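You operate a simulated robot arm through the tools that you are given. There is no shell and no other tool. Be economical: measure what you need, move in short steps, check, and stop when the job is done.

Carry out the task below with a simulated robot arm. There is one attempt and no reset: what you move stays moved.

JOB
Take the clear jar from the slate bench and leave it on top of the orange box. Then push the caps drawer shut. Then press the clear key two times. Then put the green plate on the teal bench. Then push the low left drawer shut. Then lift the tilt stand open. Do these in the order given. Set down upright: clear jar.
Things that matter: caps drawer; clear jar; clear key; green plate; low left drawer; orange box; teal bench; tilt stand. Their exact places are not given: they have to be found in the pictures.

The check looks at the end state, three seconds after you hand in, the way a careful person would. Anything else that was tipped, shoved, dropped, spilled or broken makes it a failure. Lids that push on must go on centred and level and be pressed home; caps that screw on are set level and turned clockwise until they are tight.

ROBOT AND FRAMES
A 7-joint arm with a two-finger parallel gripper on a trunk, on a base that drives. Base frame: it is fixed to the floor where the robot stands at the start and does not move with it; the origin is under the middle of the robot, x ahead of it, y to its left, z up; the surface under the hand at the start is at about z = 880. Units: mm, degrees, N and s.
With the tool pointing down near the work surface it reaches from about 180 to 720 mm from the robot's upright axis, wherever it stands. Its first joint turns from -166.0 to 166.0 degrees. Places, roughly: caps drawer [5800, -600, 500]; clear jar [500, -250, 1000]; clear key [6200, -500, 1100]; green plate (13x9x3 cm) [6000, -1100, 900]; low left drawer [7400, -2200, 200]; orange box (13x6x8 cm) [1500, 3200, 900]; teal bench [6100, -2200, 900]; tilt stand [3200, 4100, 900]. Payload 1.57 kg.
The TCP is the grasp point between the finger pads, 30 mm short of the fingertips. In the tool frame z runs along the fingers and y along their closing line. Largest opening 110 mm; finger width 24, thickness 12; the body of the gripper, 48 by 112 mm, starts 78 mm behind the TCP.
Orientation is that of the tool frame in the base frame, as a unit quaternion [w, x, y, z]. With the fingers straight down and closing along the base's y, the tool's x points along the base's -x, its y along +y and its z along -z.

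CONTROLS
- The arm moves only by the tool drive_tool. Its argument "commands" is a list of rows, each a list of 7 numbers: the shift along the base's x, y, z in mm, then the turn, a rotation vector about the base's x, y, z in degrees, then the gripper command, from -1 (shut) to 1 (fully open), values between in proportion. In form: [[tx, ty, tz, rx, ry, rz, jaw], ...]. A call has 1 to 12 rows; each row shifts and turns the commanded pose from where the row before left it. A row lasts 0.2 s, in which the tool goes at most 50 mm and 8.6 degrees; a call with a longer step from one row to the next is refused whole, and so is a gripper value outside its range. Where a pose cannot be reached the arm comes as near as it can. A force on the tool above 40 N (or 10 N above the force at the start of the call, whichever is more), or a blocked arm, ends the call early, and 0.2 s more pass. Each finger travels about 45 mm/s and halts on what it meets, pressing with about 23 N; the grip force reading is that of the motor and also rises with nothing between the fingers. The clock runs only during rows and for 0.2 s after the last one: add rows that do not move to give the fingers time. It gives the time, the measured TCP pose, the force on the tool (base axes), the opening and the grip force at its end, in the units of the frame above (readings bear some noise), with the torque about the TCP (base axes, N m) and any sound that the robot's microphone picked up.
- Cameras (640 x 400 px; columns grow to the right, rows downward): "scene" is now at [15.3, 105.1, 1497.7]; the picture's right is [-0.62, -0.79, 0.00], its down [-0.54, 0.43, -0.73] and it looks along [0.57, -0.45, -0.69] (base axes); focal length 277 px, centre (320, 200). "wrist" rides on the gripper at [70, 16, -141] in the tool frame; the picture's right is [-0.23, 0.97, 0.00], its down [-0.85, -0.20, -0.48] and it looks along [-0.47, -0.11, 0.88] (tool axes); focal length 222 px, centre (320, 200).
- snapshot(camera): a new picture of that camera. The clock stands still meanwhile.
- slide_trunk(by): slides the trunk up (or, below 0, down) by that many mm; the arm and the scene camera ride with it, the base frame stays. It gives what a move gives, with no picture.
- base_move(legs): drives the robot by 1 to 6 legs, each [ahead, turn to the left] in mm and degrees, along the robot's own axes; the way and the turn of a leg run together, so that a leg with both is an arc; at most 1500 mm and 180 degrees a leg. The arm and the cameras ride along, it lands a little off, and it stops where it bumps. It gives what a move gives.
- turn_head(pan, tilt): turns the head with the scene camera to pan (to the left, within 155 degrees either way) and tilt (down, from -29 to 69), counted from straight ahead of the robot. It gives what a move gives.
- probe_pixels(camera, pixels): for up to 12 pixels [column, row] of the newest picture of that camera ("zoom" is the newest enlarged one), the place [x, y, z] in the base frame of the surface seen there, good to about 3 mm, but the place of the scene camera against the robot may be out by one fixed shift of up to 18 mm in any direction. The clock stands still meanwhile.
- close_up(camera, box): a new picture of the part [left, top, right, bottom] of that camera's present view, enlarged. The clock stands still meanwhile.
- finish_job(): hands the job in; it is judged then, once.

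Keep the steps short. Do not move on a guess: measure, check each grasp and each placing, and mend mistakes. In all there are 110 turns and 78 pictures (those below and enlarged ones count). Leave the gripper open and the arm clear of the work at the hand-in unless told otherwise, and finish with a single line.

The tools are called after "Emit:" as name(argument=value, ...) on one line, values as JSON. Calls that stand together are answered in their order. drive_tool: Moves the arm, as the interface text tells. Its arguments: {"type":"object","properties":{"commands":{"type":"array","items":{"type":"array","items":{"type":"number"}}}},"required":["commands"]} The other tools are called the same way: slide_trunk (by) slides the trunk up or down; base_move (legs) drives the base; turn_head (pan, tilt) turns the head that bears the scene camera; snapshot (camera) takes a picture; probe_pixels (camera, pixels) gives the place of the surface under pixels of a picture; close_up (camera, box) takes an enlarged picture of a part of a camera's view; finish_job () hands the job in.

At the start:

```text
t: 0.0
tcp_pos: [438.2, -155.5, 1095.4]
tcp_rot: [0.0, 0.0, 1.0, -0.001]
contact_force: [0.4, -0.8, 0.0]
torque: [-0.01, -0.01, 0.0]
opening: 109.7
gripper_force: 0.0
trunk travel left (down, up): [-425.0, 165.0]
robot x, y, heading: [3.5, 2.8, 0.1]
head pan, tilt: [-38.3, 43.4]
```

scene: 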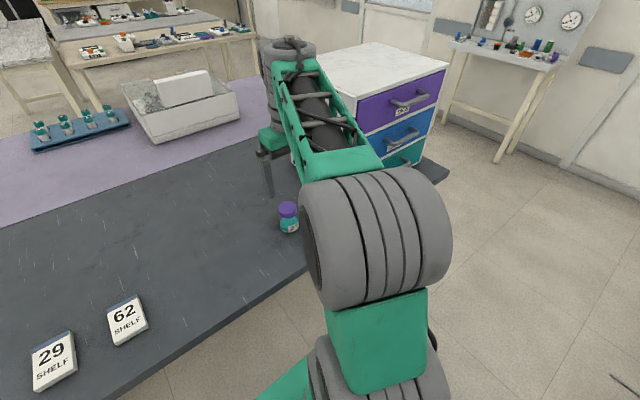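
wrist: 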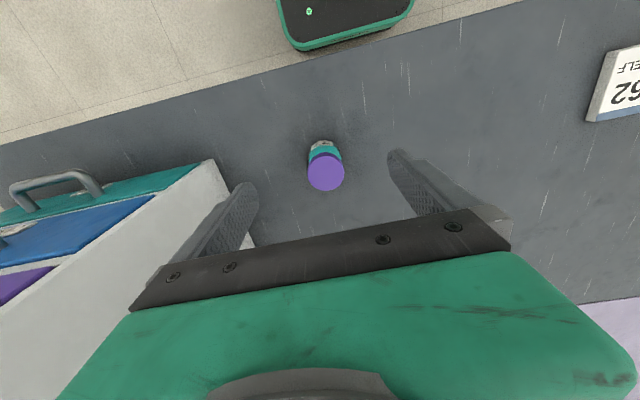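

I see a small jar with a purple cap at scene (288,217) and wrist (325,165). I'll enlarge it to check whether it is the clear jar.

Emit:
close_up(camera="scene", box=[220, 160, 380, 260])

Emit:
probe_pixels(camera="wrist", pixels=[[325, 172], [325, 157], [320, 146], [300, 200], [370, 150], [326, 185], [311, 172], [340, 172]])

Emit:
probe_pixels(camera="scene", pixels=[[288, 208], [289, 225], [180, 105], [60, 130], [120, 318], [370, 60]])

```text
4.00 times, centred on (300, 210) of scene
```

zoom: 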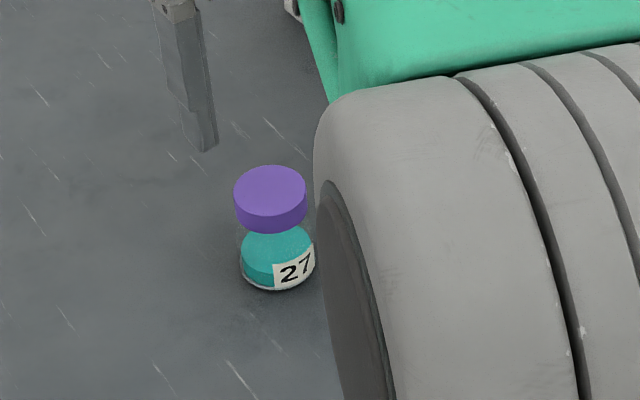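

```text
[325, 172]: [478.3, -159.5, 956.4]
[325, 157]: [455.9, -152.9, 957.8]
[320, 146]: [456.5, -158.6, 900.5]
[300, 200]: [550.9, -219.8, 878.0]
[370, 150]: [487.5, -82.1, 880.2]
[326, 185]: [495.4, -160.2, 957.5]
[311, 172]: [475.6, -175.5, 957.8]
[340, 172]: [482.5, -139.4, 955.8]
```

```text
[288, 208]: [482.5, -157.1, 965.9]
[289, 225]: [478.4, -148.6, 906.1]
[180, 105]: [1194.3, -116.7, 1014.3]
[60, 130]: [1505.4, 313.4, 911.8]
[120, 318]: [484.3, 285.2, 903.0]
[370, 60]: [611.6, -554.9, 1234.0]
```

This is the see-through jar (teal liquid, purple lid). Its top centre is about (476,-158), its top is at z 957, and the bench is at 880. I'll move over it and go down around the body.

Emit:
drive_tool(commands=[[37, -2, 0, 0, 0, 0, 1], [0, 0, -40, 0, 0, 0, 1], [0, 0, -40, 0, 0, 0, 1], [0, 0, -30, 0, 0, 0, 1], [0, 0, 0, 0, 0, 0, 1]])

Emit:
snapshot(camera="wrist")

```text
t: 1.2
tcp_pos: [476.2, -159.4, 984.4]
tcp_rot: [0.0, 0.0, 1.0, -0.001]
contact_force: [0.5, -0.8, -0.4]
torque: [-0.03, 0.01, 0.0]
opening: 110.0
gripper_force: 0.1
trunk travel left (down, up): [-425.0, 165.0]
robot x, y, heading: [1.1, 0.2, 0.1]
head pan, tilt: [-38.3, 43.4]
```

```text
74 pictures are left
```

wrist: 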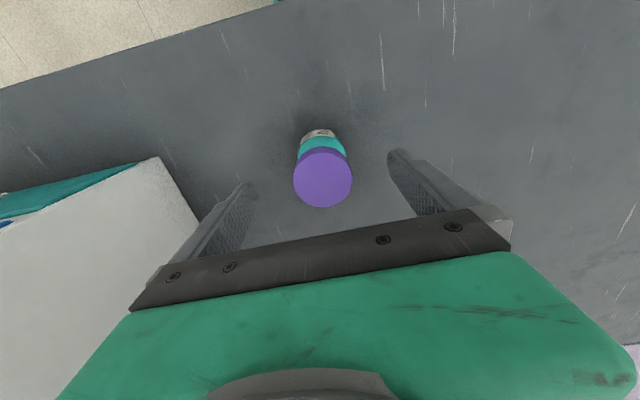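

The jar lies between the fingers. I'll refine its centre from the rim points before going lower.

Emit:
probe_pixels(camera="wrist", pixels=[[295, 178], [351, 178], [322, 151], [323, 204], [323, 178], [320, 145], [200, 215]])

```text
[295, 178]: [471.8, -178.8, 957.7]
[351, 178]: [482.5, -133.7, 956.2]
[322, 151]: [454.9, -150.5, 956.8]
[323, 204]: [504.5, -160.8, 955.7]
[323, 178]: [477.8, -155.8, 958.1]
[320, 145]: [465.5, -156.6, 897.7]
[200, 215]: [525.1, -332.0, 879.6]
```

The centre is about (478,-156). I'll go down to TCP z 917 and close.

Emit:
drive_tool(commands=[[2, 3, -35, 0, 0, 0, 1], [0, 0, -32, 0, 0, 0, 1], [0, 0, 0, 0, 0, 0, 1], [0, 0, 0, 0, 0, 0, 0], [0, 0, 0, 0, 0, 0, -0.6], [0, 0, 0, 0, 0, 0, -0.6], [0, 0, 0, 0, 0, 0, -0.6], [0, 0, 0, 0, 0, 0, -0.6], [0, 0, 0, 0, 0, 0, -0.6], [0, 0, 0, 0, 0, 0, -0.6]])

```text
t: 3.4
tcp_pos: [477.3, -155.1, 919.1]
tcp_rot: [0.001, 0.0, 1.0, 0.0]
contact_force: [-0.1, -0.5, 0.5]
torque: [-0.05, -0.01, 0.04]
opening: 55.1
gripper_force: 23.3
trunk travel left (down, up): [-425.0, 165.0]
robot x, y, heading: [-1.4, 0.2, 0.1]
head pan, tilt: [-38.3, 43.4]
```

The fingers stopped at 55 mm with 23 N, so the jar is held. I'll lift and look.

Emit:
drive_tool(commands=[[0, 0, 20, 0, 0, 0, -0.6], [0, 0, 40, 0, 0, 0, -0.6], [0, 0, 40, 0, 0, 0, -0.6], [0, 0, 40, 0, 0, 0, -0.6], [0, 0, 40, 0, 0, 0, -0.6], [0, 0, 0, 0, 0, 0, -0.6]])

Emit:
snapshot(camera="wrist")

Emit:
turn_head(pan=60, tilt=15)

Emit:
snapshot(camera="scene")

```text
t: 4.8
tcp_pos: [476.2, -153.6, 1095.9]
tcp_rot: [-0.001, 0.0, 1.0, 0.0]
contact_force: [-0.7, 0.1, -1.7]
torque: [-0.04, -0.01, 0.01]
opening: 55.1
gripper_force: 23.3
trunk travel left (down, up): [-425.0, 165.0]
robot x, y, heading: [0.7, -0.4, 0.2]
head pan, tilt: [-38.3, 43.4]
```

```text
73 pictures are left
```

wrist: 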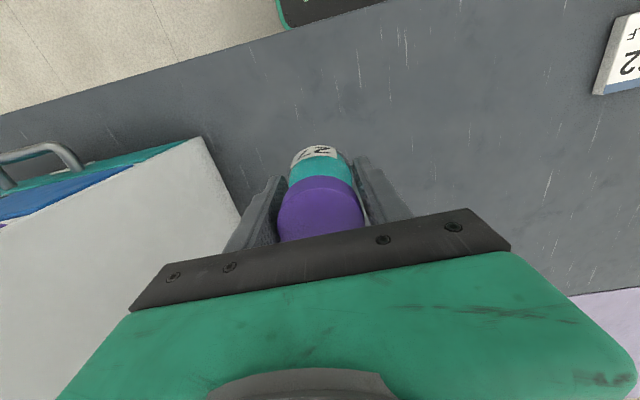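

```text
t: 6.5
tcp_pos: [475.4, -155.2, 1096.0]
tcp_rot: [0.0, 0.0, 1.0, 0.0]
contact_force: [0.4, -0.1, -0.6]
torque: [-0.02, -0.01, -0.03]
opening: 55.0
gripper_force: 23.1
trunk travel left (down, up): [-425.0, 165.0]
robot x, y, heading: [-2.6, 1.5, -0.1]
head pan, tilt: [60.0, 15.0]
```

```text
72 pictures are left
```

scene: 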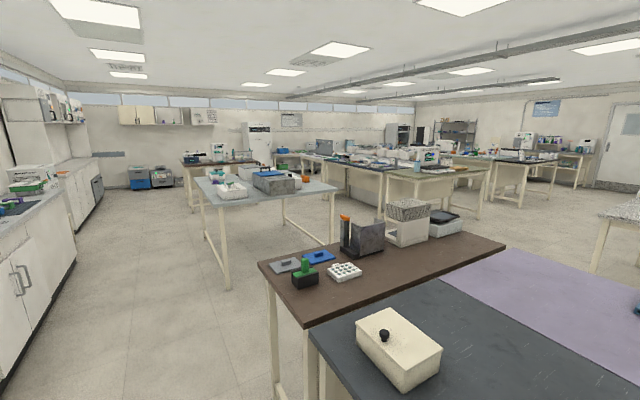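

The jar is held upright. The orange box should be near scene (290,178), so I'll enlarge that area.

Emit:
close_up(camera="scene", box=[180, 140, 340, 240])

Emit:
close_up(camera="scene", box=[260, 120, 580, 320])

Emit:
probe_pixels(camera="scene", pixels=[[306, 180], [272, 181], [230, 190], [206, 190], [334, 188], [198, 178], [228, 287], [275, 385], [330, 242], [266, 263], [205, 238], [320, 300]])

```text
4.00 times, centred on (260, 190) of scene
```

zoom: 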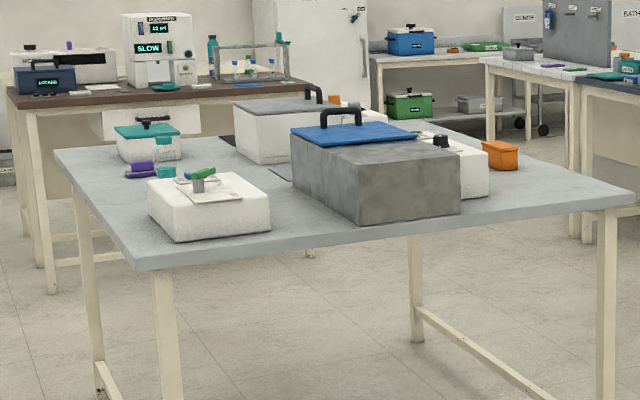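

```text
2.00 times, centred on (420, 220) of scene
```

zoom: 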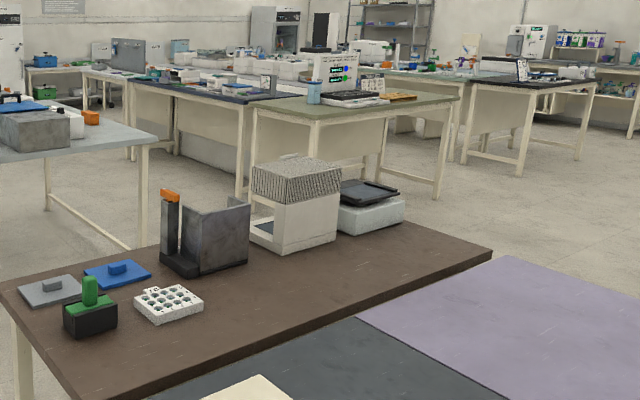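

```text
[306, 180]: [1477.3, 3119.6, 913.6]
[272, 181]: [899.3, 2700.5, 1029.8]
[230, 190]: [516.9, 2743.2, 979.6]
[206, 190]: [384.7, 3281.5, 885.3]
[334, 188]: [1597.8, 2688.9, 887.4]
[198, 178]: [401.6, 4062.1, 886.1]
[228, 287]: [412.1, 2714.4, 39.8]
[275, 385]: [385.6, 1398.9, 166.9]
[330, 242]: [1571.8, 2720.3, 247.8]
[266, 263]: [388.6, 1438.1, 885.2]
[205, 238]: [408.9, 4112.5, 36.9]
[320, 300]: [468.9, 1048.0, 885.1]
```

The orange box is at about (1480,3120) on the pale-grey bench, whose right edge is at x≈1600. I want to reach it from the aisle at x>1600. I'll look around for a free route first.

Emit:
turn_head(pan=110, tilt=30)

Emit:
snapshot(camera="scene")

Emit:
probe_pixels(camera="scene", pixels=[[320, 300], [320, 380], [320, 150], [200, 300], [200, 200], [500, 250], [560, 350], [420, 200], [100, 300], [320, 230]])

Emit:
turn_head(pan=25, tilt=20)

Emit:
snapshot(camera="scene")

```text
t: 7.7
tcp_pos: [474.4, -153.5, 1094.9]
tcp_rot: [0.0, 0.0, 1.0, 0.0]
contact_force: [0.2, -0.4, -1.5]
torque: [0.03, 0.03, -0.02]
opening: 55.0
gripper_force: 22.8
trunk travel left (down, up): [-425.0, 165.0]
robot x, y, heading: [-0.6, -1.0, 0.2]
head pan, tilt: [110.0, 30.0]
```

```text
69 pictures are left
```

scene: 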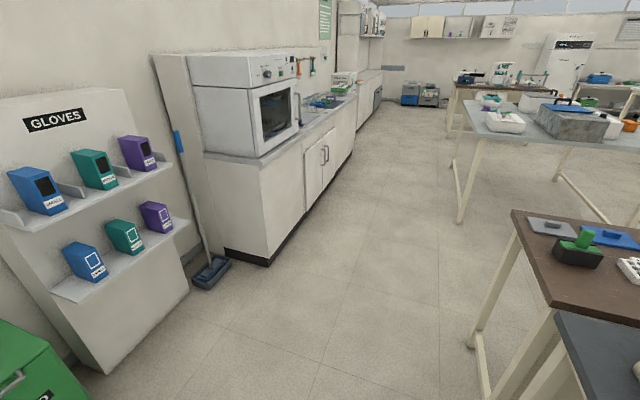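

```text
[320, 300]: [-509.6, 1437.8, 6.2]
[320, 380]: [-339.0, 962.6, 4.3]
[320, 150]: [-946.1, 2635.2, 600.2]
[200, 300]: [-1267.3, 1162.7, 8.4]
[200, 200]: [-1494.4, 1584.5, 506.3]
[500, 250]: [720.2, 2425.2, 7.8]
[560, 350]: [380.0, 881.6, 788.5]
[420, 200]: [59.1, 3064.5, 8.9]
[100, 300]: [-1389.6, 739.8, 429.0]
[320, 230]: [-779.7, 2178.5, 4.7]
```

```text
t: 9.3
tcp_pos: [474.8, -154.2, 1094.3]
tcp_rot: [0.0, 0.0, 1.0, 0.0]
contact_force: [0.5, -0.7, -1.2]
torque: [0.01, -0.05, 0.03]
opening: 54.9
gripper_force: 22.9
trunk travel left (down, up): [-425.0, 165.0]
robot x, y, heading: [1.0, 0.8, -0.1]
head pan, tilt: [25.0, 20.0]
```

```text
68 pictures are left
```

scene: 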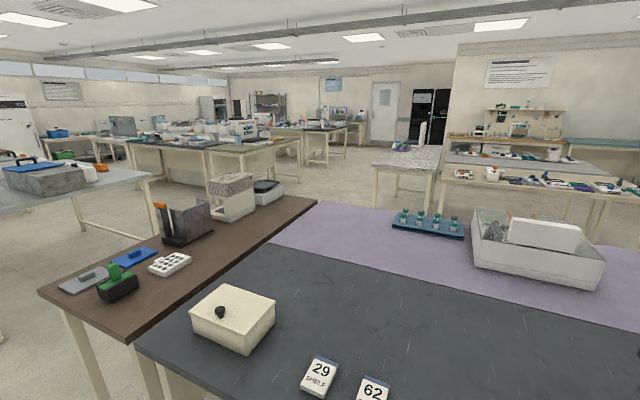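

I'll measure the edges of the benches around the aisle.

Emit:
probe_pixels(camera="scene", pixels=[[314, 201], [245, 153], [208, 148], [134, 142], [212, 207], [158, 213], [300, 138], [372, 160], [156, 176], [250, 190], [160, 195], [20, 150]])

```text
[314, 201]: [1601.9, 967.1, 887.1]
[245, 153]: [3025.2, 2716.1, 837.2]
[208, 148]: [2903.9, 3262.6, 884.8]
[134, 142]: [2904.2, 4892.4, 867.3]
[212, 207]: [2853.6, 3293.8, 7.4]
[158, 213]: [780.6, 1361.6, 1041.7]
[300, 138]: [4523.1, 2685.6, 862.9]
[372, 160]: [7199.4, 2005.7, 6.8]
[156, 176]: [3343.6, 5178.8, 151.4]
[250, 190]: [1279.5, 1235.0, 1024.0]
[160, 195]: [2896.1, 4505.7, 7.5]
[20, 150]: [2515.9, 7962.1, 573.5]
```

The aisle at x 1600–2900 is free. I'll raise the trunk, draw the arm in a little, then drive along the left aisle and across behind the brown bench.

Emit:
slide_trunk(by=120)

Emit:
drive_tool(commands=[[-30, 30, 0, 0, 0, 0, -0.6], [-30, 30, 0, 0, 0, 0, -0.6], [-30, 30, 0, 0, 0, 0, -0.6], [-30, 30, 0, 0, 0, 0, -0.6]])

Emit:
base_move(legs=[[-60, 0], [0, 90], [1050, 0], [1020, 0]])

```text
t: 10.8
tcp_pos: [476.3, -154.0, 1215.1]
tcp_rot: [0.0, -0.001, 1.0, 0.0]
contact_force: [0.8, 0.6, -1.8]
torque: [0.01, 0.0, -0.02]
opening: 55.1
gripper_force: 22.9
trunk travel left (down, up): [-545.0, 45.0]
robot x, y, heading: [1.5, 2.9, 0.1]
head pan, tilt: [25.0, 20.0]
```

```text
t: 11.8
tcp_pos: [359.2, -35.8, 1215.3]
tcp_rot: [0.0, 0.0, 1.0, 0.0]
contact_force: [-0.1, -0.2, -1.1]
torque: [-0.02, -0.02, -0.02]
opening: 55.1
gripper_force: 23.1
trunk travel left (down, up): [-545.0, 45.0]
robot x, y, heading: [0.5, -1.9, 0.1]
head pan, tilt: [25.0, 20.0]
```

```text
t: 26.5
tcp_pos: [-154.7, 2410.6, 1214.8]
tcp_rot: [0.001, 0.732, -0.681, 0.0]
contact_force: [0.0, -0.4, -0.6]
torque: [0.01, -0.01, 0.03]
opening: 55.1
gripper_force: 23.1
trunk travel left (down, up): [-545.0, 45.0]
robot x, y, heading: [-166.1, 2047.5, 94.1]
head pan, tilt: [25.0, 20.0]
```

The robot is at (-166,2048), heading 94. Next I turn right and drive across to x≈2100.

Emit:
base_move(legs=[[0, -94], [1130, 0]])

Emit:
turn_head(pan=30, tilt=20)

Emit:
snapshot(camera="scene")

```text
t: 36.0
tcp_pos: [1282.6, 2006.2, 1214.6]
tcp_rot: [0.0, 0.005, 1.0, 0.0]
contact_force: [-0.2, -0.3, -0.3]
torque: [0.0, 0.01, 0.03]
opening: 55.2
gripper_force: 22.5
trunk travel left (down, up): [-545.0, 45.0]
robot x, y, heading: [917.7, 2044.0, -0.5]
head pan, tilt: [25.0, 20.0]
```

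```text
t: 36.7
tcp_pos: [1283.0, 2006.4, 1215.2]
tcp_rot: [-0.001, 0.006, 1.0, 0.001]
contact_force: [0.4, -0.3, -1.3]
torque: [0.0, -0.02, 0.06]
opening: 55.0
gripper_force: 23.2
trunk travel left (down, up): [-545.0, 45.0]
robot x, y, heading: [920.8, 2049.0, -0.6]
head pan, tilt: [30.0, 20.0]
```

```text
67 pictures are left
```

scene: 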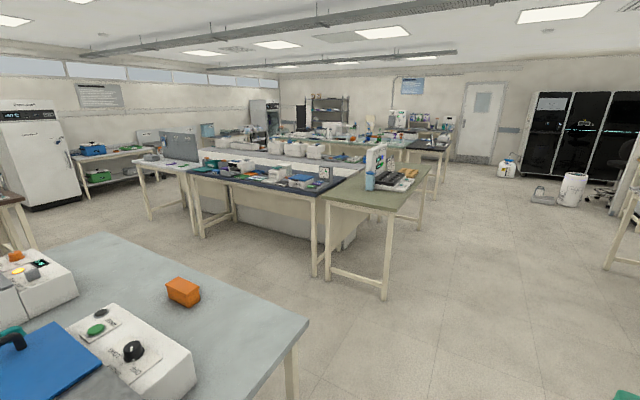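

The orange box is at (183,291). I'll measure its corners and the space around it.

Emit:
probe_pixels(camera="scene", pixels=[[182, 277], [168, 284], [199, 289], [185, 297], [190, 304], [183, 287], [308, 322], [107, 236], [120, 350], [385, 297], [326, 200], [325, 275]])

Emit:
close_up(camera="scene", box=[120, 240, 280, 340])

```text
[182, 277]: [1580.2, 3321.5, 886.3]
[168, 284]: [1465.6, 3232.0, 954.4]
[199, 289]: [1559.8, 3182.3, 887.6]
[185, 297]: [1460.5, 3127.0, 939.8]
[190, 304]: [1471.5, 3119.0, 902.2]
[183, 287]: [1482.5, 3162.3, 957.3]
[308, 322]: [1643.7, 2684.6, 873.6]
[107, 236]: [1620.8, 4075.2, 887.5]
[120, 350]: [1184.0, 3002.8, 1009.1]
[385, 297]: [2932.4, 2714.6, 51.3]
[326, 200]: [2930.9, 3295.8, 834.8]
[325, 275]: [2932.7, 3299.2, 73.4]
```

```text
4.00 times, centred on (200, 290) of scene
```

zoom: 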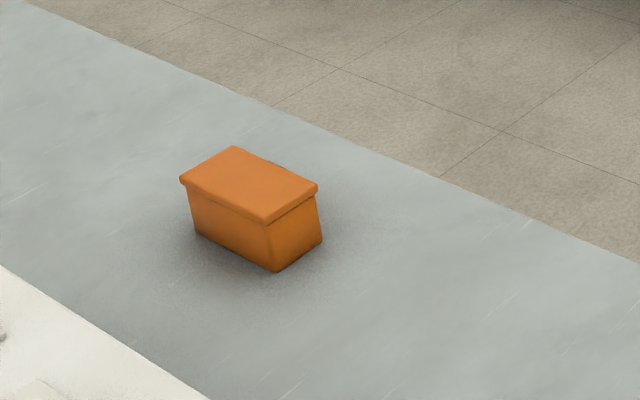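

The box top is at z≈957 and its centre is about (1490,3170). I'll drive to about (2060,3170) and face it.

Emit:
base_move(legs=[[1160, 0.5], [0, 90], [1120, 0], [0, 90]])

Emit:
turn_head(pan=0, tilt=45)

Emit:
snapshot(camera="scene")

Emit:
snapshot(camera="wrist")

```text
t: 55.8
tcp_pos: [1692.6, 3217.7, 1214.9]
tcp_rot: [0.0, 1.0, 0.03, 0.001]
contact_force: [0.0, -0.8, -2.0]
torque: [-0.02, 0.0, 0.01]
opening: 55.3
gripper_force: 22.7
trunk travel left (down, up): [-545.0, 45.0]
robot x, y, heading: [2051.7, 3202.1, -176.6]
head pan, tilt: [30.0, 20.0]
```

```text
t: 56.8
tcp_pos: [1691.9, 3218.6, 1213.8]
tcp_rot: [0.0, 1.0, 0.031, 0.001]
contact_force: [-0.3, -0.3, -1.1]
torque: [0.03, 0.04, 0.01]
opening: 54.8
gripper_force: 23.1
trunk travel left (down, up): [-545.0, 45.0]
robot x, y, heading: [2054.9, 3203.4, -176.6]
head pan, tilt: [0.0, 45.0]
```

```text
65 pictures are left
```

scene: 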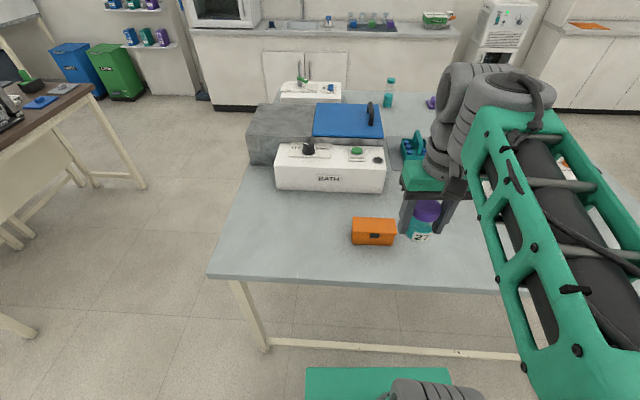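

```text
64 pictures are left
```

wrist: 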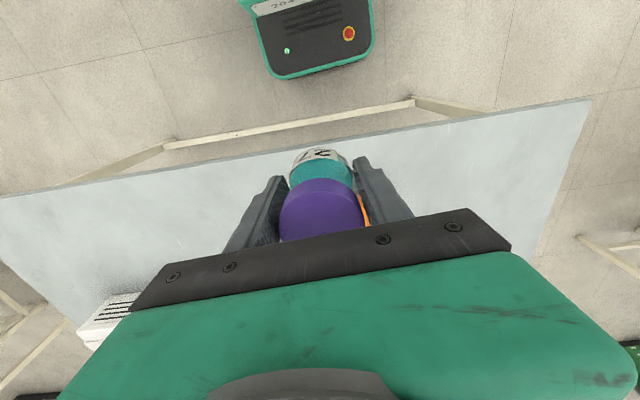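

I'll move the hand out over the bench beside the box, so the wrist camera can measure the box unobstructed.

Emit:
drive_tool(commands=[[-45, 18, 0, 0, 0, 0, -0.6], [-45, 18, 0, 0, 0, 0, -0.6], [-45, 18, 0, 0, 0, 0, -0.6], [-45, 18, 0, 0, 0, 0, -0.6], [-20, 18, -30, 0, 0, 0, -0.6], [0, 0, 0, 0, 0, 0, -0.6]])

Emit:
snapshot(camera="wrist")

```text
t: 58.2
tcp_pos: [1493.6, 3306.3, 1183.9]
tcp_rot: [0.0, 1.0, 0.031, 0.0]
contact_force: [0.6, 0.3, -1.0]
torque: [0.0, 0.02, -0.02]
opening: 54.9
gripper_force: 23.1
trunk travel left (down, up): [-545.0, 45.0]
robot x, y, heading: [2053.7, 3203.4, -176.5]
head pan, tilt: [0.0, 45.0]
```

```text
63 pictures are left
```

wrist: 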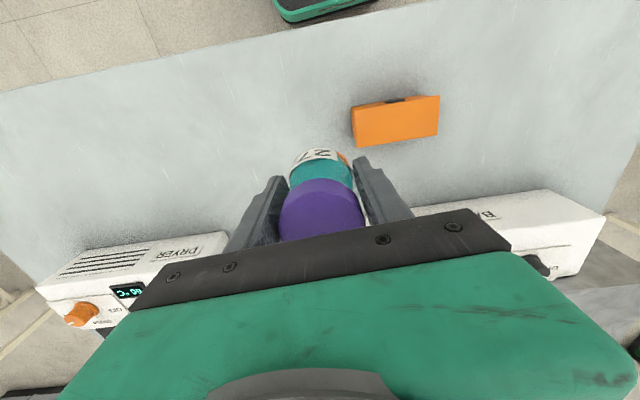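

The box top shows at (356..439, 100..147). I'll probe its top and corners.

Emit:
close_up(camera="wrist", box=[320, 70, 480, 170])

Emit:
probe_pixels(camera="zoom", pixels=[[140, 145], [145, 295], [300, 210], [465, 110], [460, 250], [300, 140], [300, 280], [150, 230], [465, 180]])

```text
4.00 times, centred on (400, 120) of wrist
```

zoom: 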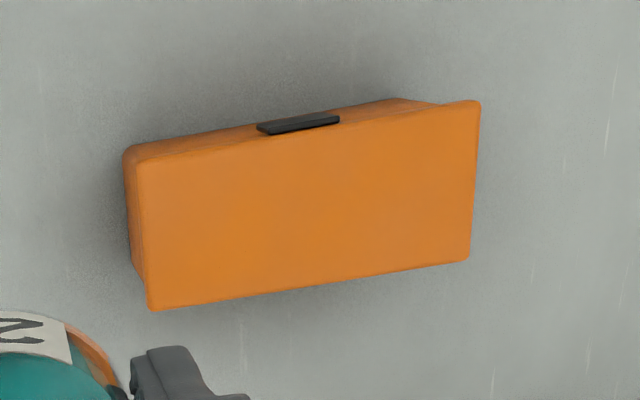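

```text
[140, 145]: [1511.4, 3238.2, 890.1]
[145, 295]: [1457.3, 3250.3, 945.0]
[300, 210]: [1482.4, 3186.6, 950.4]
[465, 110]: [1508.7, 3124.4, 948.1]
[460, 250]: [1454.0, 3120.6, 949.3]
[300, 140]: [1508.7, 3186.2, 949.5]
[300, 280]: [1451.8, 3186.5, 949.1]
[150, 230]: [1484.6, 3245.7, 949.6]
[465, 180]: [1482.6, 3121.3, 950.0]
```

The box top is at z≈949.5 with centre (1481,3182). The jar bottom is 39 mm below the TCP. I'll move over the centre and stop a little above.

Emit:
drive_tool(commands=[[-4, -42, 0, 0, 0, 0, -0.6], [-4, -41, 0, 0, 0, 0, -0.6], [-4.6, -41, 0, 0, 0, 0, -0.6], [0, 0, -45, 0, 0, 0, -0.6], [0, 0, -45, 0, 0, 0, -0.6], [0, 0, -45, 0, 0, 0, -0.6], [0, 0, -38, 0, 0, 0, -0.6], [0, 0, 0, 0, 0, 0, -0.6]])

Emit:
snapshot(camera="wrist")

Emit:
close_up(camera="scene", box=[300, 170, 460, 270])

```text
t: 60.0
tcp_pos: [1480.8, 3183.0, 1013.0]
tcp_rot: [0.0, 1.0, 0.03, 0.0]
contact_force: [0.4, 0.1, -1.7]
torque: [-0.02, 0.0, 0.0]
opening: 55.0
gripper_force: 23.0
trunk travel left (down, up): [-545.0, 45.0]
robot x, y, heading: [2054.8, 3203.9, -176.5]
head pan, tilt: [0.0, 45.0]
```

```text
61 pictures are left
```

wrist: 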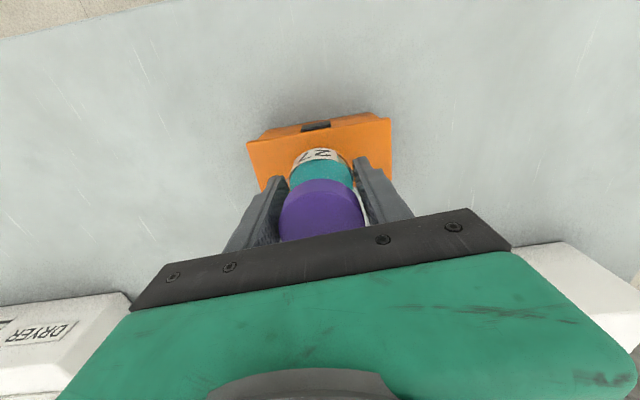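

```text
4.00 times, centred on (380, 220) of scene
```

zoom: 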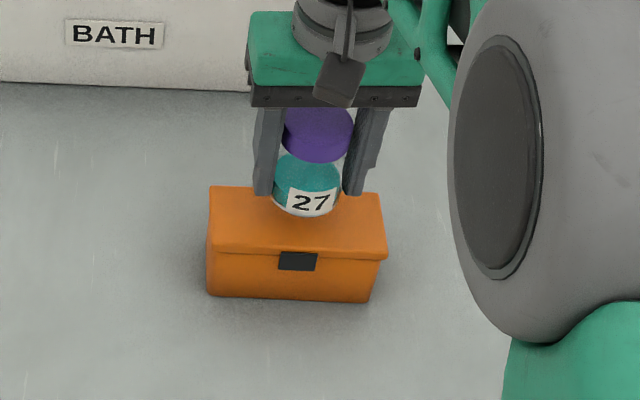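

The jar hangs above the middle of the box. I'll lower it gently until I feel contact.

Emit:
drive_tool(commands=[[0, 0, -18, 0, 0, 0, -0.6], [0, 0, -3, 0, 0, 0, -0.6], [0, 0, -2, 0, 0, 0, -0.6], [0, 0, -1, 0, 0, 0, -0.6], [0, 0, 0, 0, 0, 0, -0.6]])

```text
t: 61.2
tcp_pos: [1479.6, 3183.7, 988.9]
tcp_rot: [0.0, 1.0, 0.031, -0.001]
contact_force: [-1.5, -0.2, 5.4]
torque: [0.01, 0.07, -0.05]
opening: 54.9
gripper_force: 23.2
trunk travel left (down, up): [-545.0, 45.0]
robot x, y, heading: [2052.2, 3202.5, -176.5]
head pan, tilt: [0.0, 45.0]
```

Contact of 5 N, so it is down. I'll open and go straight up.

Emit:
drive_tool(commands=[[0, 0, 0, 0, 0, 0, 0.2], [0, 0, 0, 0, 0, 0, 0.8], [0, 0, 0, 0, 0, 0, 0.8], [0, 0, 0, 0, 0, 0, 0.8], [0, 0, 0, 0, 0, 0, 0.8], [0, 0, 20, 0, 0, 0, 0.8], [0, 0, 40, 0, 0, 0, 0.8], [0, 0, 40, 0, 0, 0, 0.8], [0, 0, 40, 0, 0, 0, 0.8], [0, 0, 40, 0, 0, 0, 0.8], [0, 0, 0, 0, 0, 0, 0.8]])

Emit:
close_up(camera="scene", box=[300, 170, 460, 270])

```text
t: 63.6
tcp_pos: [1480.0, 3183.3, 1167.1]
tcp_rot: [0.0, 1.0, 0.03, 0.0]
contact_force: [0.4, 0.3, 0.5]
torque: [0.0, 0.01, 0.0]
opening: 99.1
gripper_force: 0.1
trunk travel left (down, up): [-545.0, 45.0]
robot x, y, heading: [2056.5, 3205.9, -176.7]
head pan, tilt: [0.0, 45.0]
```

```text
4.00 times, centred on (380, 220) of scene
```

zoom: 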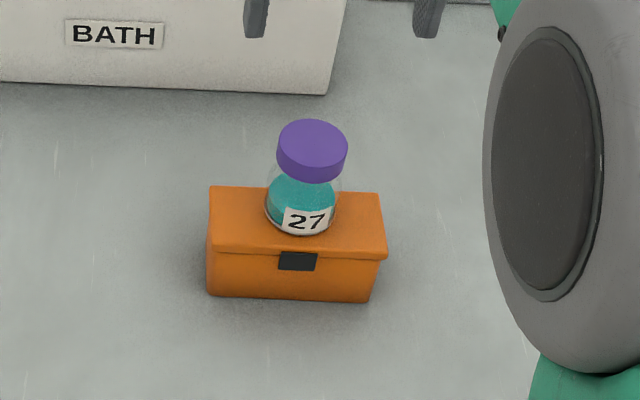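

The jar stands upright and centred on the orange box. I'll draw the arm in, turn to face -y, drive back to the aisle crossing and look toward the caps drawer.

Emit:
drive_tool(commands=[[40, 0, 30, 0, 0, 0, 0.8], [50, 0, 0, 0, 0, 0, 0.8], [50, 0, 0, 0, 0, 0, 0.8], [50, 0, 0, 0, 0, 0, 0.8], [20, 0, 0, 0, 0, 0, 0.8]])

Emit:
base_move(legs=[[0, 86.6], [1150, 0], [0, 60]])

Emit:
turn_head(pan=0, tilt=15)

Emit:
snapshot(camera="scene")

```text
t: 64.8
tcp_pos: [1691.8, 3182.5, 1199.1]
tcp_rot: [0.0, 1.0, 0.03, 0.0]
contact_force: [-0.5, -0.2, 0.2]
torque: [-0.02, 0.01, 0.01]
opening: 99.1
gripper_force: 0.1
trunk travel left (down, up): [-545.0, 45.0]
robot x, y, heading: [2053.1, 3203.7, -176.5]
head pan, tilt: [0.0, 45.0]
```

```text
t: 77.0
tcp_pos: [2329.3, 1846.3, 1198.2]
tcp_rot: [-0.001, 0.267, 0.964, 0.0]
contact_force: [0.2, 0.0, -0.5]
torque: [-0.05, -0.04, 0.02]
opening: 98.9
gripper_force: 0.2
trunk travel left (down, up): [-545.0, 45.0]
robot x, y, heading: [2018.3, 2033.9, -31.0]
head pan, tilt: [0.0, 45.0]
```

```text
t: 77.9
tcp_pos: [2329.1, 1846.3, 1197.9]
tcp_rot: [0.0, 0.267, 0.964, 0.0]
contact_force: [0.6, 0.4, -0.5]
torque: [0.03, -0.01, -0.02]
opening: 98.8
gripper_force: 0.2
trunk travel left (down, up): [-545.0, 45.0]
robot x, y, heading: [2018.5, 2031.5, -31.0]
head pan, tilt: [0.0, 15.0]
```

```text
58 pictures are left
```

scene: 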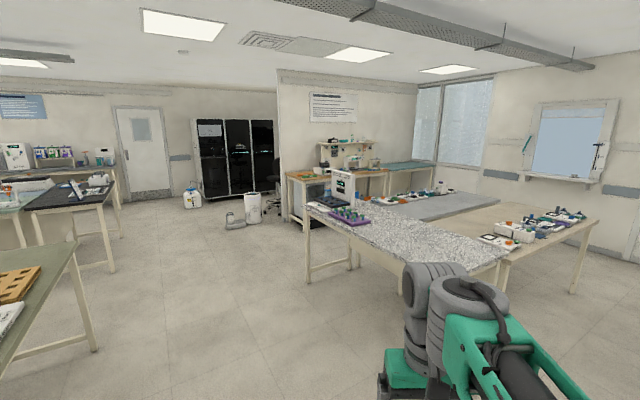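

I'll enlarge the area around (350,190), where the caps drawer and key should be, and measure bench edges.

Emit:
close_up(camera="scene", box=[280, 130, 440, 230])

Emit:
probe_pixels(camera="scene", pixels=[[306, 205], [308, 282], [503, 260], [598, 219], [290, 178], [296, 222], [345, 200], [240, 215], [188, 205], [110, 200], [380, 172], [430, 207]])

```text
4.00 times, centred on (360, 180) of scene
```

zoom: 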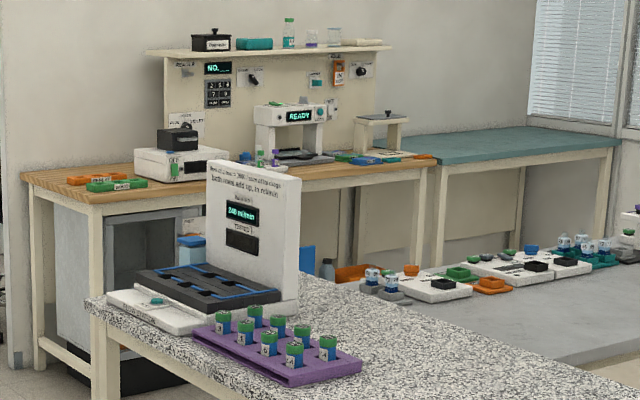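

```text
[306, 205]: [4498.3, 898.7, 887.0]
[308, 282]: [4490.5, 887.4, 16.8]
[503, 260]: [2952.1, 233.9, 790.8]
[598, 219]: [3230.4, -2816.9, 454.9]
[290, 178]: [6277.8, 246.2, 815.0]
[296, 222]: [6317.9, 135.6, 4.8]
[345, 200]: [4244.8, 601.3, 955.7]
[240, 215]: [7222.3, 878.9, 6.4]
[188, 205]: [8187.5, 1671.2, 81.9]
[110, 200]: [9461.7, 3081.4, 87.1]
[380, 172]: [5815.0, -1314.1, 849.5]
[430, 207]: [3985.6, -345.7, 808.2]
```

The oak bench with the keypad panel is beyond the terrazzo bench. I'll drive to about (5000,2000) and look from there.

Emit:
base_move(legs=[[0, 31], [1500, 0], [1450, 0], [0, -60]])

Emit:
snapshot(camera="scene")

```text
t: 96.3
tcp_pos: [5138.6, 1852.5, 1198.6]
tcp_rot: [0.0, 0.485, 0.875, 0.0]
contact_force: [1.1, -0.3, -0.7]
torque: [0.02, 0.0, 0.03]
opening: 98.9
gripper_force: 0.1
trunk travel left (down, up): [-545.0, 45.0]
robot x, y, heading: [4948.8, 2160.4, -57.7]
head pan, tilt: [0.0, 15.0]
```

```text
56 pictures are left
```

scene: 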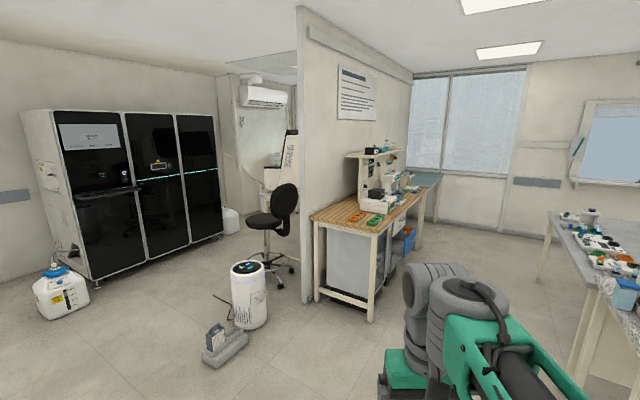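

Emit:
probe_pixels(camera="scene", pixels=[[375, 235], [314, 218], [372, 320], [413, 192], [440, 175], [405, 245], [547, 215], [600, 290], [240, 355], [565, 270], [480, 240]])

Emit:
close_up(camera="scene", box=[310, 140, 470, 330])

```text
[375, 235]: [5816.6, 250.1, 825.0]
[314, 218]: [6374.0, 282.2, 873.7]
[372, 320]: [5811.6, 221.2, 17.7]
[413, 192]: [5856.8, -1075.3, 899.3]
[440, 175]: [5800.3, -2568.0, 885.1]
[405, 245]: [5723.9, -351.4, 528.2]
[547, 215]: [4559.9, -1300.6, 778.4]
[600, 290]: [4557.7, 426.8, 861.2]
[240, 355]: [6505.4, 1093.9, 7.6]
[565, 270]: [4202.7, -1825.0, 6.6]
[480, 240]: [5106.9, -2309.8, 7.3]
```

```text
2.11 times, centred on (390, 235) of scene
```

zoom: 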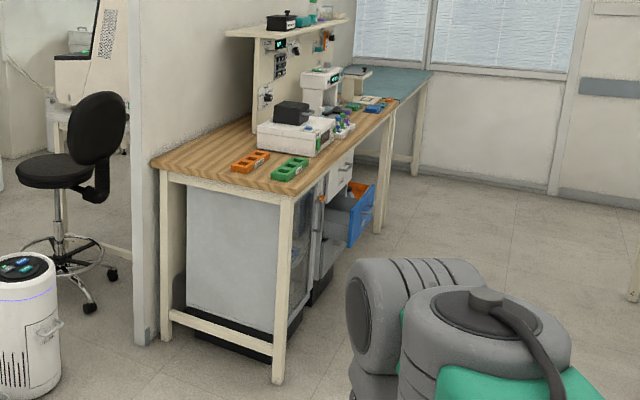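

The open blue drawer is under the oak bench near (5720,-350,530), and the aisle x 4560–5800 is free. I'll drive down it to about (5050,-500) and face the bench.

Emit:
base_move(legs=[[200, 0], [0, -32.3], [1250, 0], [1240, 0], [0, 90]])

Emit:
turn_head(pan=0, tilt=30)

Emit:
snapshot(camera="scene")

```text
t: 115.0
tcp_pos: [5350.2, -487.7, 1199.6]
tcp_rot: [0.0, 0.013, 1.0, 0.0]
contact_force: [-0.4, 0.7, -0.7]
torque: [0.0, -0.01, 0.02]
opening: 98.7
gripper_force: 0.1
trunk travel left (down, up): [-545.0, 45.0]
robot x, y, heading: [4983.9, -477.6, -1.4]
head pan, tilt: [0.0, 15.0]
```

```text
t: 115.8
tcp_pos: [5350.8, -487.9, 1198.3]
tcp_rot: [0.0, 0.012, 1.0, -0.001]
contact_force: [1.0, -0.1, 1.0]
torque: [-0.01, -0.03, -0.01]
opening: 98.8
gripper_force: 0.0
trunk travel left (down, up): [-545.0, 45.0]
robot x, y, heading: [4984.0, -478.9, -1.5]
head pan, tilt: [0.0, 30.0]
```

```text
54 pictures are left
```

scene: 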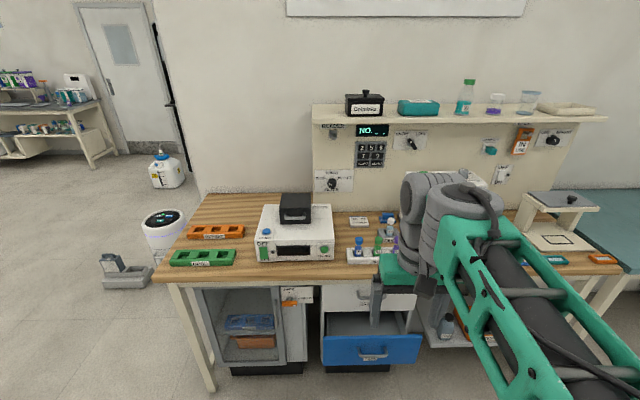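

The blue open drawer is at (372,348). I'll read the labels and find the clear key.

Emit:
close_up(camera="scene", box=[280, 270, 440, 390])

Emit:
close_up(camera="scene", box=[300, 90, 460, 190])

Emit:
probe_pixels(camera="scene", pixels=[[372, 340], [340, 342], [410, 342], [372, 356], [340, 300], [285, 330], [372, 325], [350, 370], [310, 278], [380, 160]])

```text
3.33 times, centred on (360, 330) of scene
```

zoom: 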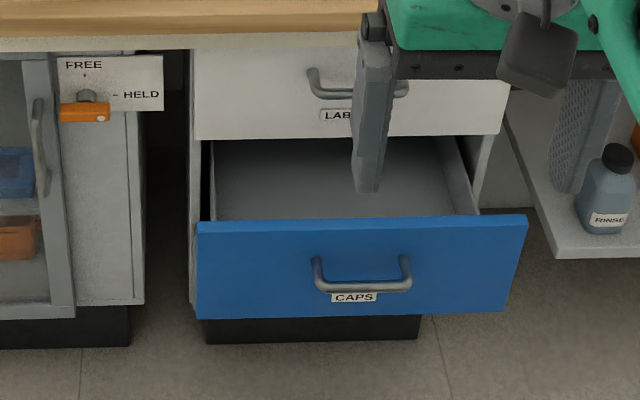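

```text
4.00 times, centred on (380, 140) of scene
```

zoom: 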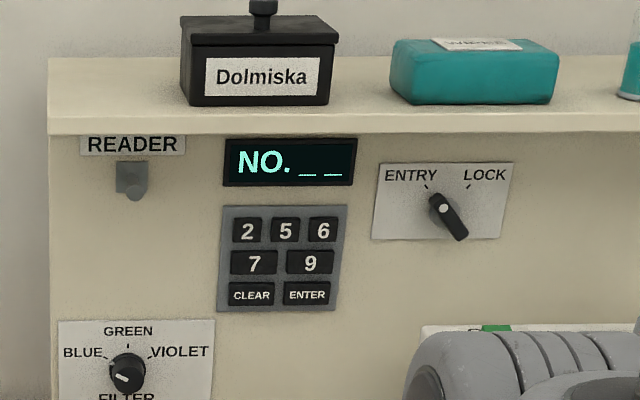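

```text
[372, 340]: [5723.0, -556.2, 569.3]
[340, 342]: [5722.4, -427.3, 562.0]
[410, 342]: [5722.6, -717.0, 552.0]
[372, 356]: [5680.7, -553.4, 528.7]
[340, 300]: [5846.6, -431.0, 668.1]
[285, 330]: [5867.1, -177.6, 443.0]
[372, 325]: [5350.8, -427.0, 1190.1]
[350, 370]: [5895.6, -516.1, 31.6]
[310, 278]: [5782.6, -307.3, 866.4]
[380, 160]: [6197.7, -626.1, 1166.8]
```

The open drawer is labelled CAPS. Its front is at x≈5723, the handle is at z≈528, and the closed line is x≈5847. I'll turn the tool level (fingers along +x), with the fingers shut.

Emit:
drive_tool(commands=[[12, -5, 0, 0, -8.2, 0, 0], [12, 0, 0, 0, -8.2, 0, -1], [12, 0, 0, 0, -8.2, 0, -1], [12, 0, 0, 0, -8.2, 0, -1], [12, 0, 0, 0, -8.2, 0, -1], [12, 0, 0, 0, -8.2, 0, -1], [12, 0, 0, 0, -8.2, 0, -1], [12, 0, 0, 0, -8.2, 0, -1], [12, 0, 0, 0, -8.2, 0, -1], [12, 0, 0, 0, -8.2, 0, -1], [12, 0, 0, 0, -8, 0, -1], [0, 0, 0, 0, 0, 0, -1]])

Emit:
slide_trunk(by=-540)

```text
t: 117.6
tcp_pos: [5448.1, -489.4, 1129.9]
tcp_rot: [0.467, 0.012, 0.884, 0.017]
contact_force: [0.4, -0.5, -0.9]
torque: [0.0, 0.04, 0.0]
opening: 0.0
gripper_force: 21.0
trunk travel left (down, up): [-545.0, 45.0]
robot x, y, heading: [4988.0, -477.9, -1.4]
head pan, tilt: [0.0, 30.0]
stopped in row 9: the arm was blocked; the commanded pose is now the measured one
```

```text
refused: -540 is not a number from -400 to 400
```

The arm was blocked at about 56° of turn, probably a joint limit this close in. I'll move the hand further out and lower, then go on turning.

Emit:
drive_tool(commands=[[40, 0, -10, 0, 0, 0, -1], [40, 0, -10, 0, 0, 0, -1], [40, 0, -10, 0, -5, 0, -1], [20, 0, -10, 0, -8, 0, -1], [0, 0, 0, 0, -8, 0, -1], [0, 0, 0, 0, -8, 0, -1], [0, 0, 0, 0, -5, 0, -1], [0, 0, 0, 0, 0, 0, -1]])

```text
t: 119.4
tcp_pos: [5588.1, -489.3, 1096.7]
tcp_rot: [0.709, 0.004, 0.705, 0.02]
contact_force: [-0.1, 0.3, 0.1]
torque: [-0.01, -0.01, 0.0]
opening: 0.1
gripper_force: 21.9
trunk travel left (down, up): [-545.0, 45.0]
robot x, y, heading: [4983.4, -480.9, -1.5]
head pan, tilt: [0.0, 30.0]
```

The tool is now level at 605 mm reach. I'll lower the trunk in two steps to about z 557 and shift to the drawer centre y≈-565.

Emit:
slide_trunk(by=-390)

Emit:
slide_trunk(by=-140)

Emit:
drive_tool(commands=[[0, -38, 0, 0, 0, 0, -1], [0, -38, 0, 0, 0, 0, -1], [0, 0, 0, 0, 0, 0, -1]])

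Emit:
snapshot(camera="wrist")

Emit:
turn_head(pan=-10, tilt=35)

Emit:
snapshot(camera="scene")

```text
t: 123.2
tcp_pos: [5588.0, -489.8, 706.0]
tcp_rot: [0.709, 0.005, 0.705, 0.02]
contact_force: [0.4, 0.6, -0.5]
torque: [-0.04, -0.01, 0.03]
opening: 0.0
gripper_force: 21.9
trunk travel left (down, up): [-155.0, 435.0]
robot x, y, heading: [4987.3, -476.3, -1.6]
head pan, tilt: [0.0, 30.0]
```

```text
t: 124.8
tcp_pos: [5588.9, -489.4, 565.4]
tcp_rot: [0.709, 0.007, 0.705, 0.019]
contact_force: [-0.4, -0.6, 0.1]
torque: [-0.02, -0.02, 0.01]
opening: 0.0
gripper_force: 21.4
trunk travel left (down, up): [-15.0, 575.0]
robot x, y, heading: [4985.6, -482.1, -1.2]
head pan, tilt: [0.0, 30.0]
```

```text
t: 125.6
tcp_pos: [5588.0, -564.7, 566.7]
tcp_rot: [0.709, 0.004, 0.705, 0.02]
contact_force: [0.9, -0.7, -0.1]
torque: [0.04, -0.01, -0.01]
opening: 0.0
gripper_force: 21.9
trunk travel left (down, up): [-15.0, 575.0]
robot x, y, heading: [4985.2, -477.9, -1.3]
head pan, tilt: [0.0, 30.0]
```

```text
51 pictures are left
```

wrist: 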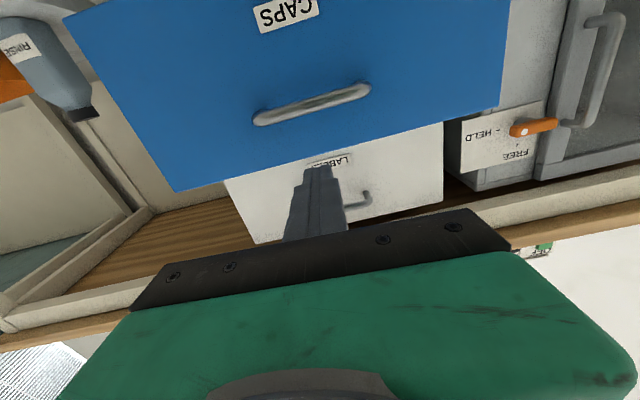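

```text
t: 126.4
tcp_pos: [5587.8, -565.1, 565.2]
tcp_rot: [0.709, 0.005, 0.705, 0.021]
contact_force: [-0.4, -0.1, -0.1]
torque: [0.0, 0.02, 0.02]
opening: 0.0
gripper_force: 20.8
trunk travel left (down, up): [-15.0, 575.0]
robot x, y, heading: [4989.2, -477.0, -1.4]
head pan, tilt: [-10.0, 35.0]
```

```text
50 pictures are left
```

scene: 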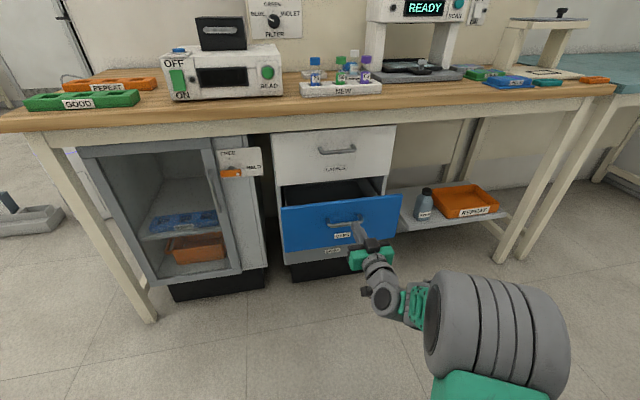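

The wrist picture is upside down (its top is low). I'll measure the drawer face and handle from it.

Emit:
probe_pixels(camera="wrist", pixels=[[300, 153], [310, 110], [260, 118], [365, 92], [300, 160], [350, 140], [200, 175], [495, 100], [285, 10], [400, 150], [365, 200]])

```text
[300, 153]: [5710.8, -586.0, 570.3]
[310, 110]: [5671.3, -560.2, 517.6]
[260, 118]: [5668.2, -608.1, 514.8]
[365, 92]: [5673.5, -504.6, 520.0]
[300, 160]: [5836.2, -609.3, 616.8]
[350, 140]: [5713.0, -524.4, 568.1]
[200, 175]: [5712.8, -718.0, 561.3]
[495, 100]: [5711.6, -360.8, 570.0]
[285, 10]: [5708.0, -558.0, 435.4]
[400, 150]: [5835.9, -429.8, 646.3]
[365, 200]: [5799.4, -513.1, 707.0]
```

The drawer face is at x 5711, its top at z 573, and the handle is at z 518, y -557. The closed faces are at x≈5836. I'll aim between the handle and the top edge at z 547 and drive 75 mm closer.

Emit:
drive_tool(commands=[[0, 8, -18, 0, 0, 0, -1], [0, 0, 0, 0, 0, 0, -1]])

Emit:
base_move(legs=[[75, 0]])

```text
t: 127.0
tcp_pos: [5590.3, -555.8, 546.8]
tcp_rot: [0.709, 0.005, 0.705, 0.02]
contact_force: [0.2, 1.3, -0.1]
torque: [-0.01, 0.01, -0.03]
opening: 0.0
gripper_force: 21.0
trunk travel left (down, up): [-15.0, 575.0]
robot x, y, heading: [4987.2, -475.2, -1.4]
head pan, tilt: [-10.0, 35.0]
```

```text
t: 128.0
tcp_pos: [5664.3, -556.7, 547.0]
tcp_rot: [0.709, 0.005, 0.705, 0.019]
contact_force: [-0.6, 0.5, -0.1]
torque: [0.01, 0.03, -0.01]
opening: 0.0
gripper_force: 21.2
trunk travel left (down, up): [-15.0, 575.0]
robot x, y, heading: [5058.5, -480.2, -1.3]
head pan, tilt: [-10.0, 35.0]
```

Now I push forward in short steps.

Emit:
drive_tool(commands=[[15, 0, 0, 0, 0, 0, -1], [15, 0, 0, 0, 0, 0, -1], [15, 0, 0, 0, 0, 0, -1], [15, 0, 0, 0, 0, 0, -1], [15, 0, 0, 0, 0, 0, -1], [15, 0, 0, 0, 0, 0, -1], [15, 0, 0, 0, 0, 0, -1], [15, 0, 0, 0, 0, 0, -1], [8, 0, 0, 0, 0, 0, -1], [6, 0, 0, 0, 0, 0, -1], [6, 0, 0, 0, 0, 0, -1], [0, 0, 0, 0, 0, 0, -1]])

Emit:
snapshot(camera="scene")

```text
t: 130.6
tcp_pos: [5804.3, -555.9, 546.6]
tcp_rot: [0.709, 0.005, 0.705, 0.02]
contact_force: [0.7, 0.3, 0.0]
torque: [-0.01, 0.02, 0.02]
opening: 0.0
gripper_force: 20.9
trunk travel left (down, up): [-15.0, 575.0]
robot x, y, heading: [5061.6, -478.2, -1.5]
head pan, tilt: [-10.0, 35.0]
```

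```text
49 pictures are left
```

scene: 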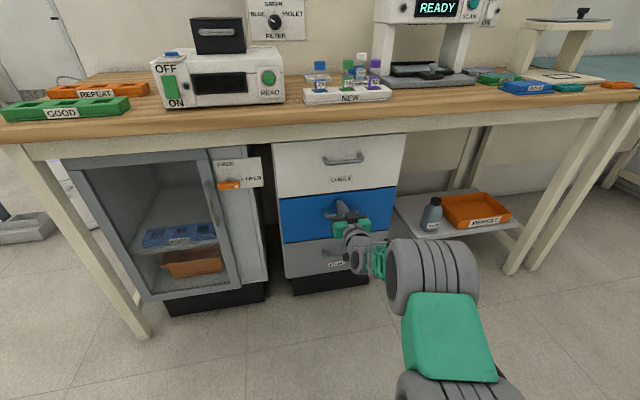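

It looks nearly flush. I'll push on until firm contact.

Emit:
drive_tool(commands=[[4, 0, 0, 0, 0, 0, -1], [4, 0, 0, 0, 0, 0, -1], [3, 0, 0, 0, 0, 0, -1], [3, 0, 0, 0, 0, 0, -1], [3, 0, 0, 0, 0, 0, -1], [0, 0, 0, 0, 0, 0, -1]])

Emit:
probe_pixels(camera="scene", pixels=[[290, 170], [390, 165], [292, 225], [385, 208], [295, 262]])

```text
t: 131.1
tcp_pos: [5806.5, -555.6, 545.8]
tcp_rot: [0.708, 0.006, 0.705, 0.02]
contact_force: [-20.8, 2.4, 7.5]
torque: [-0.02, -0.13, -0.11]
opening: 0.0
gripper_force: 21.3
trunk travel left (down, up): [-15.0, 575.0]
robot x, y, heading: [5061.7, -482.6, -1.3]
head pan, tilt: [-10.0, 35.0]
stopped in row 2: the force on the tool passed its limit at 49 N (the readings are from after the stop); the commanded pose is now the measured one
```

```text
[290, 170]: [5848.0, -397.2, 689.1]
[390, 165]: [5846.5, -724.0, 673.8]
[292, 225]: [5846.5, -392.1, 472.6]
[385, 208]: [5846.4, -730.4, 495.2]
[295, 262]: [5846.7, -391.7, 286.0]
```

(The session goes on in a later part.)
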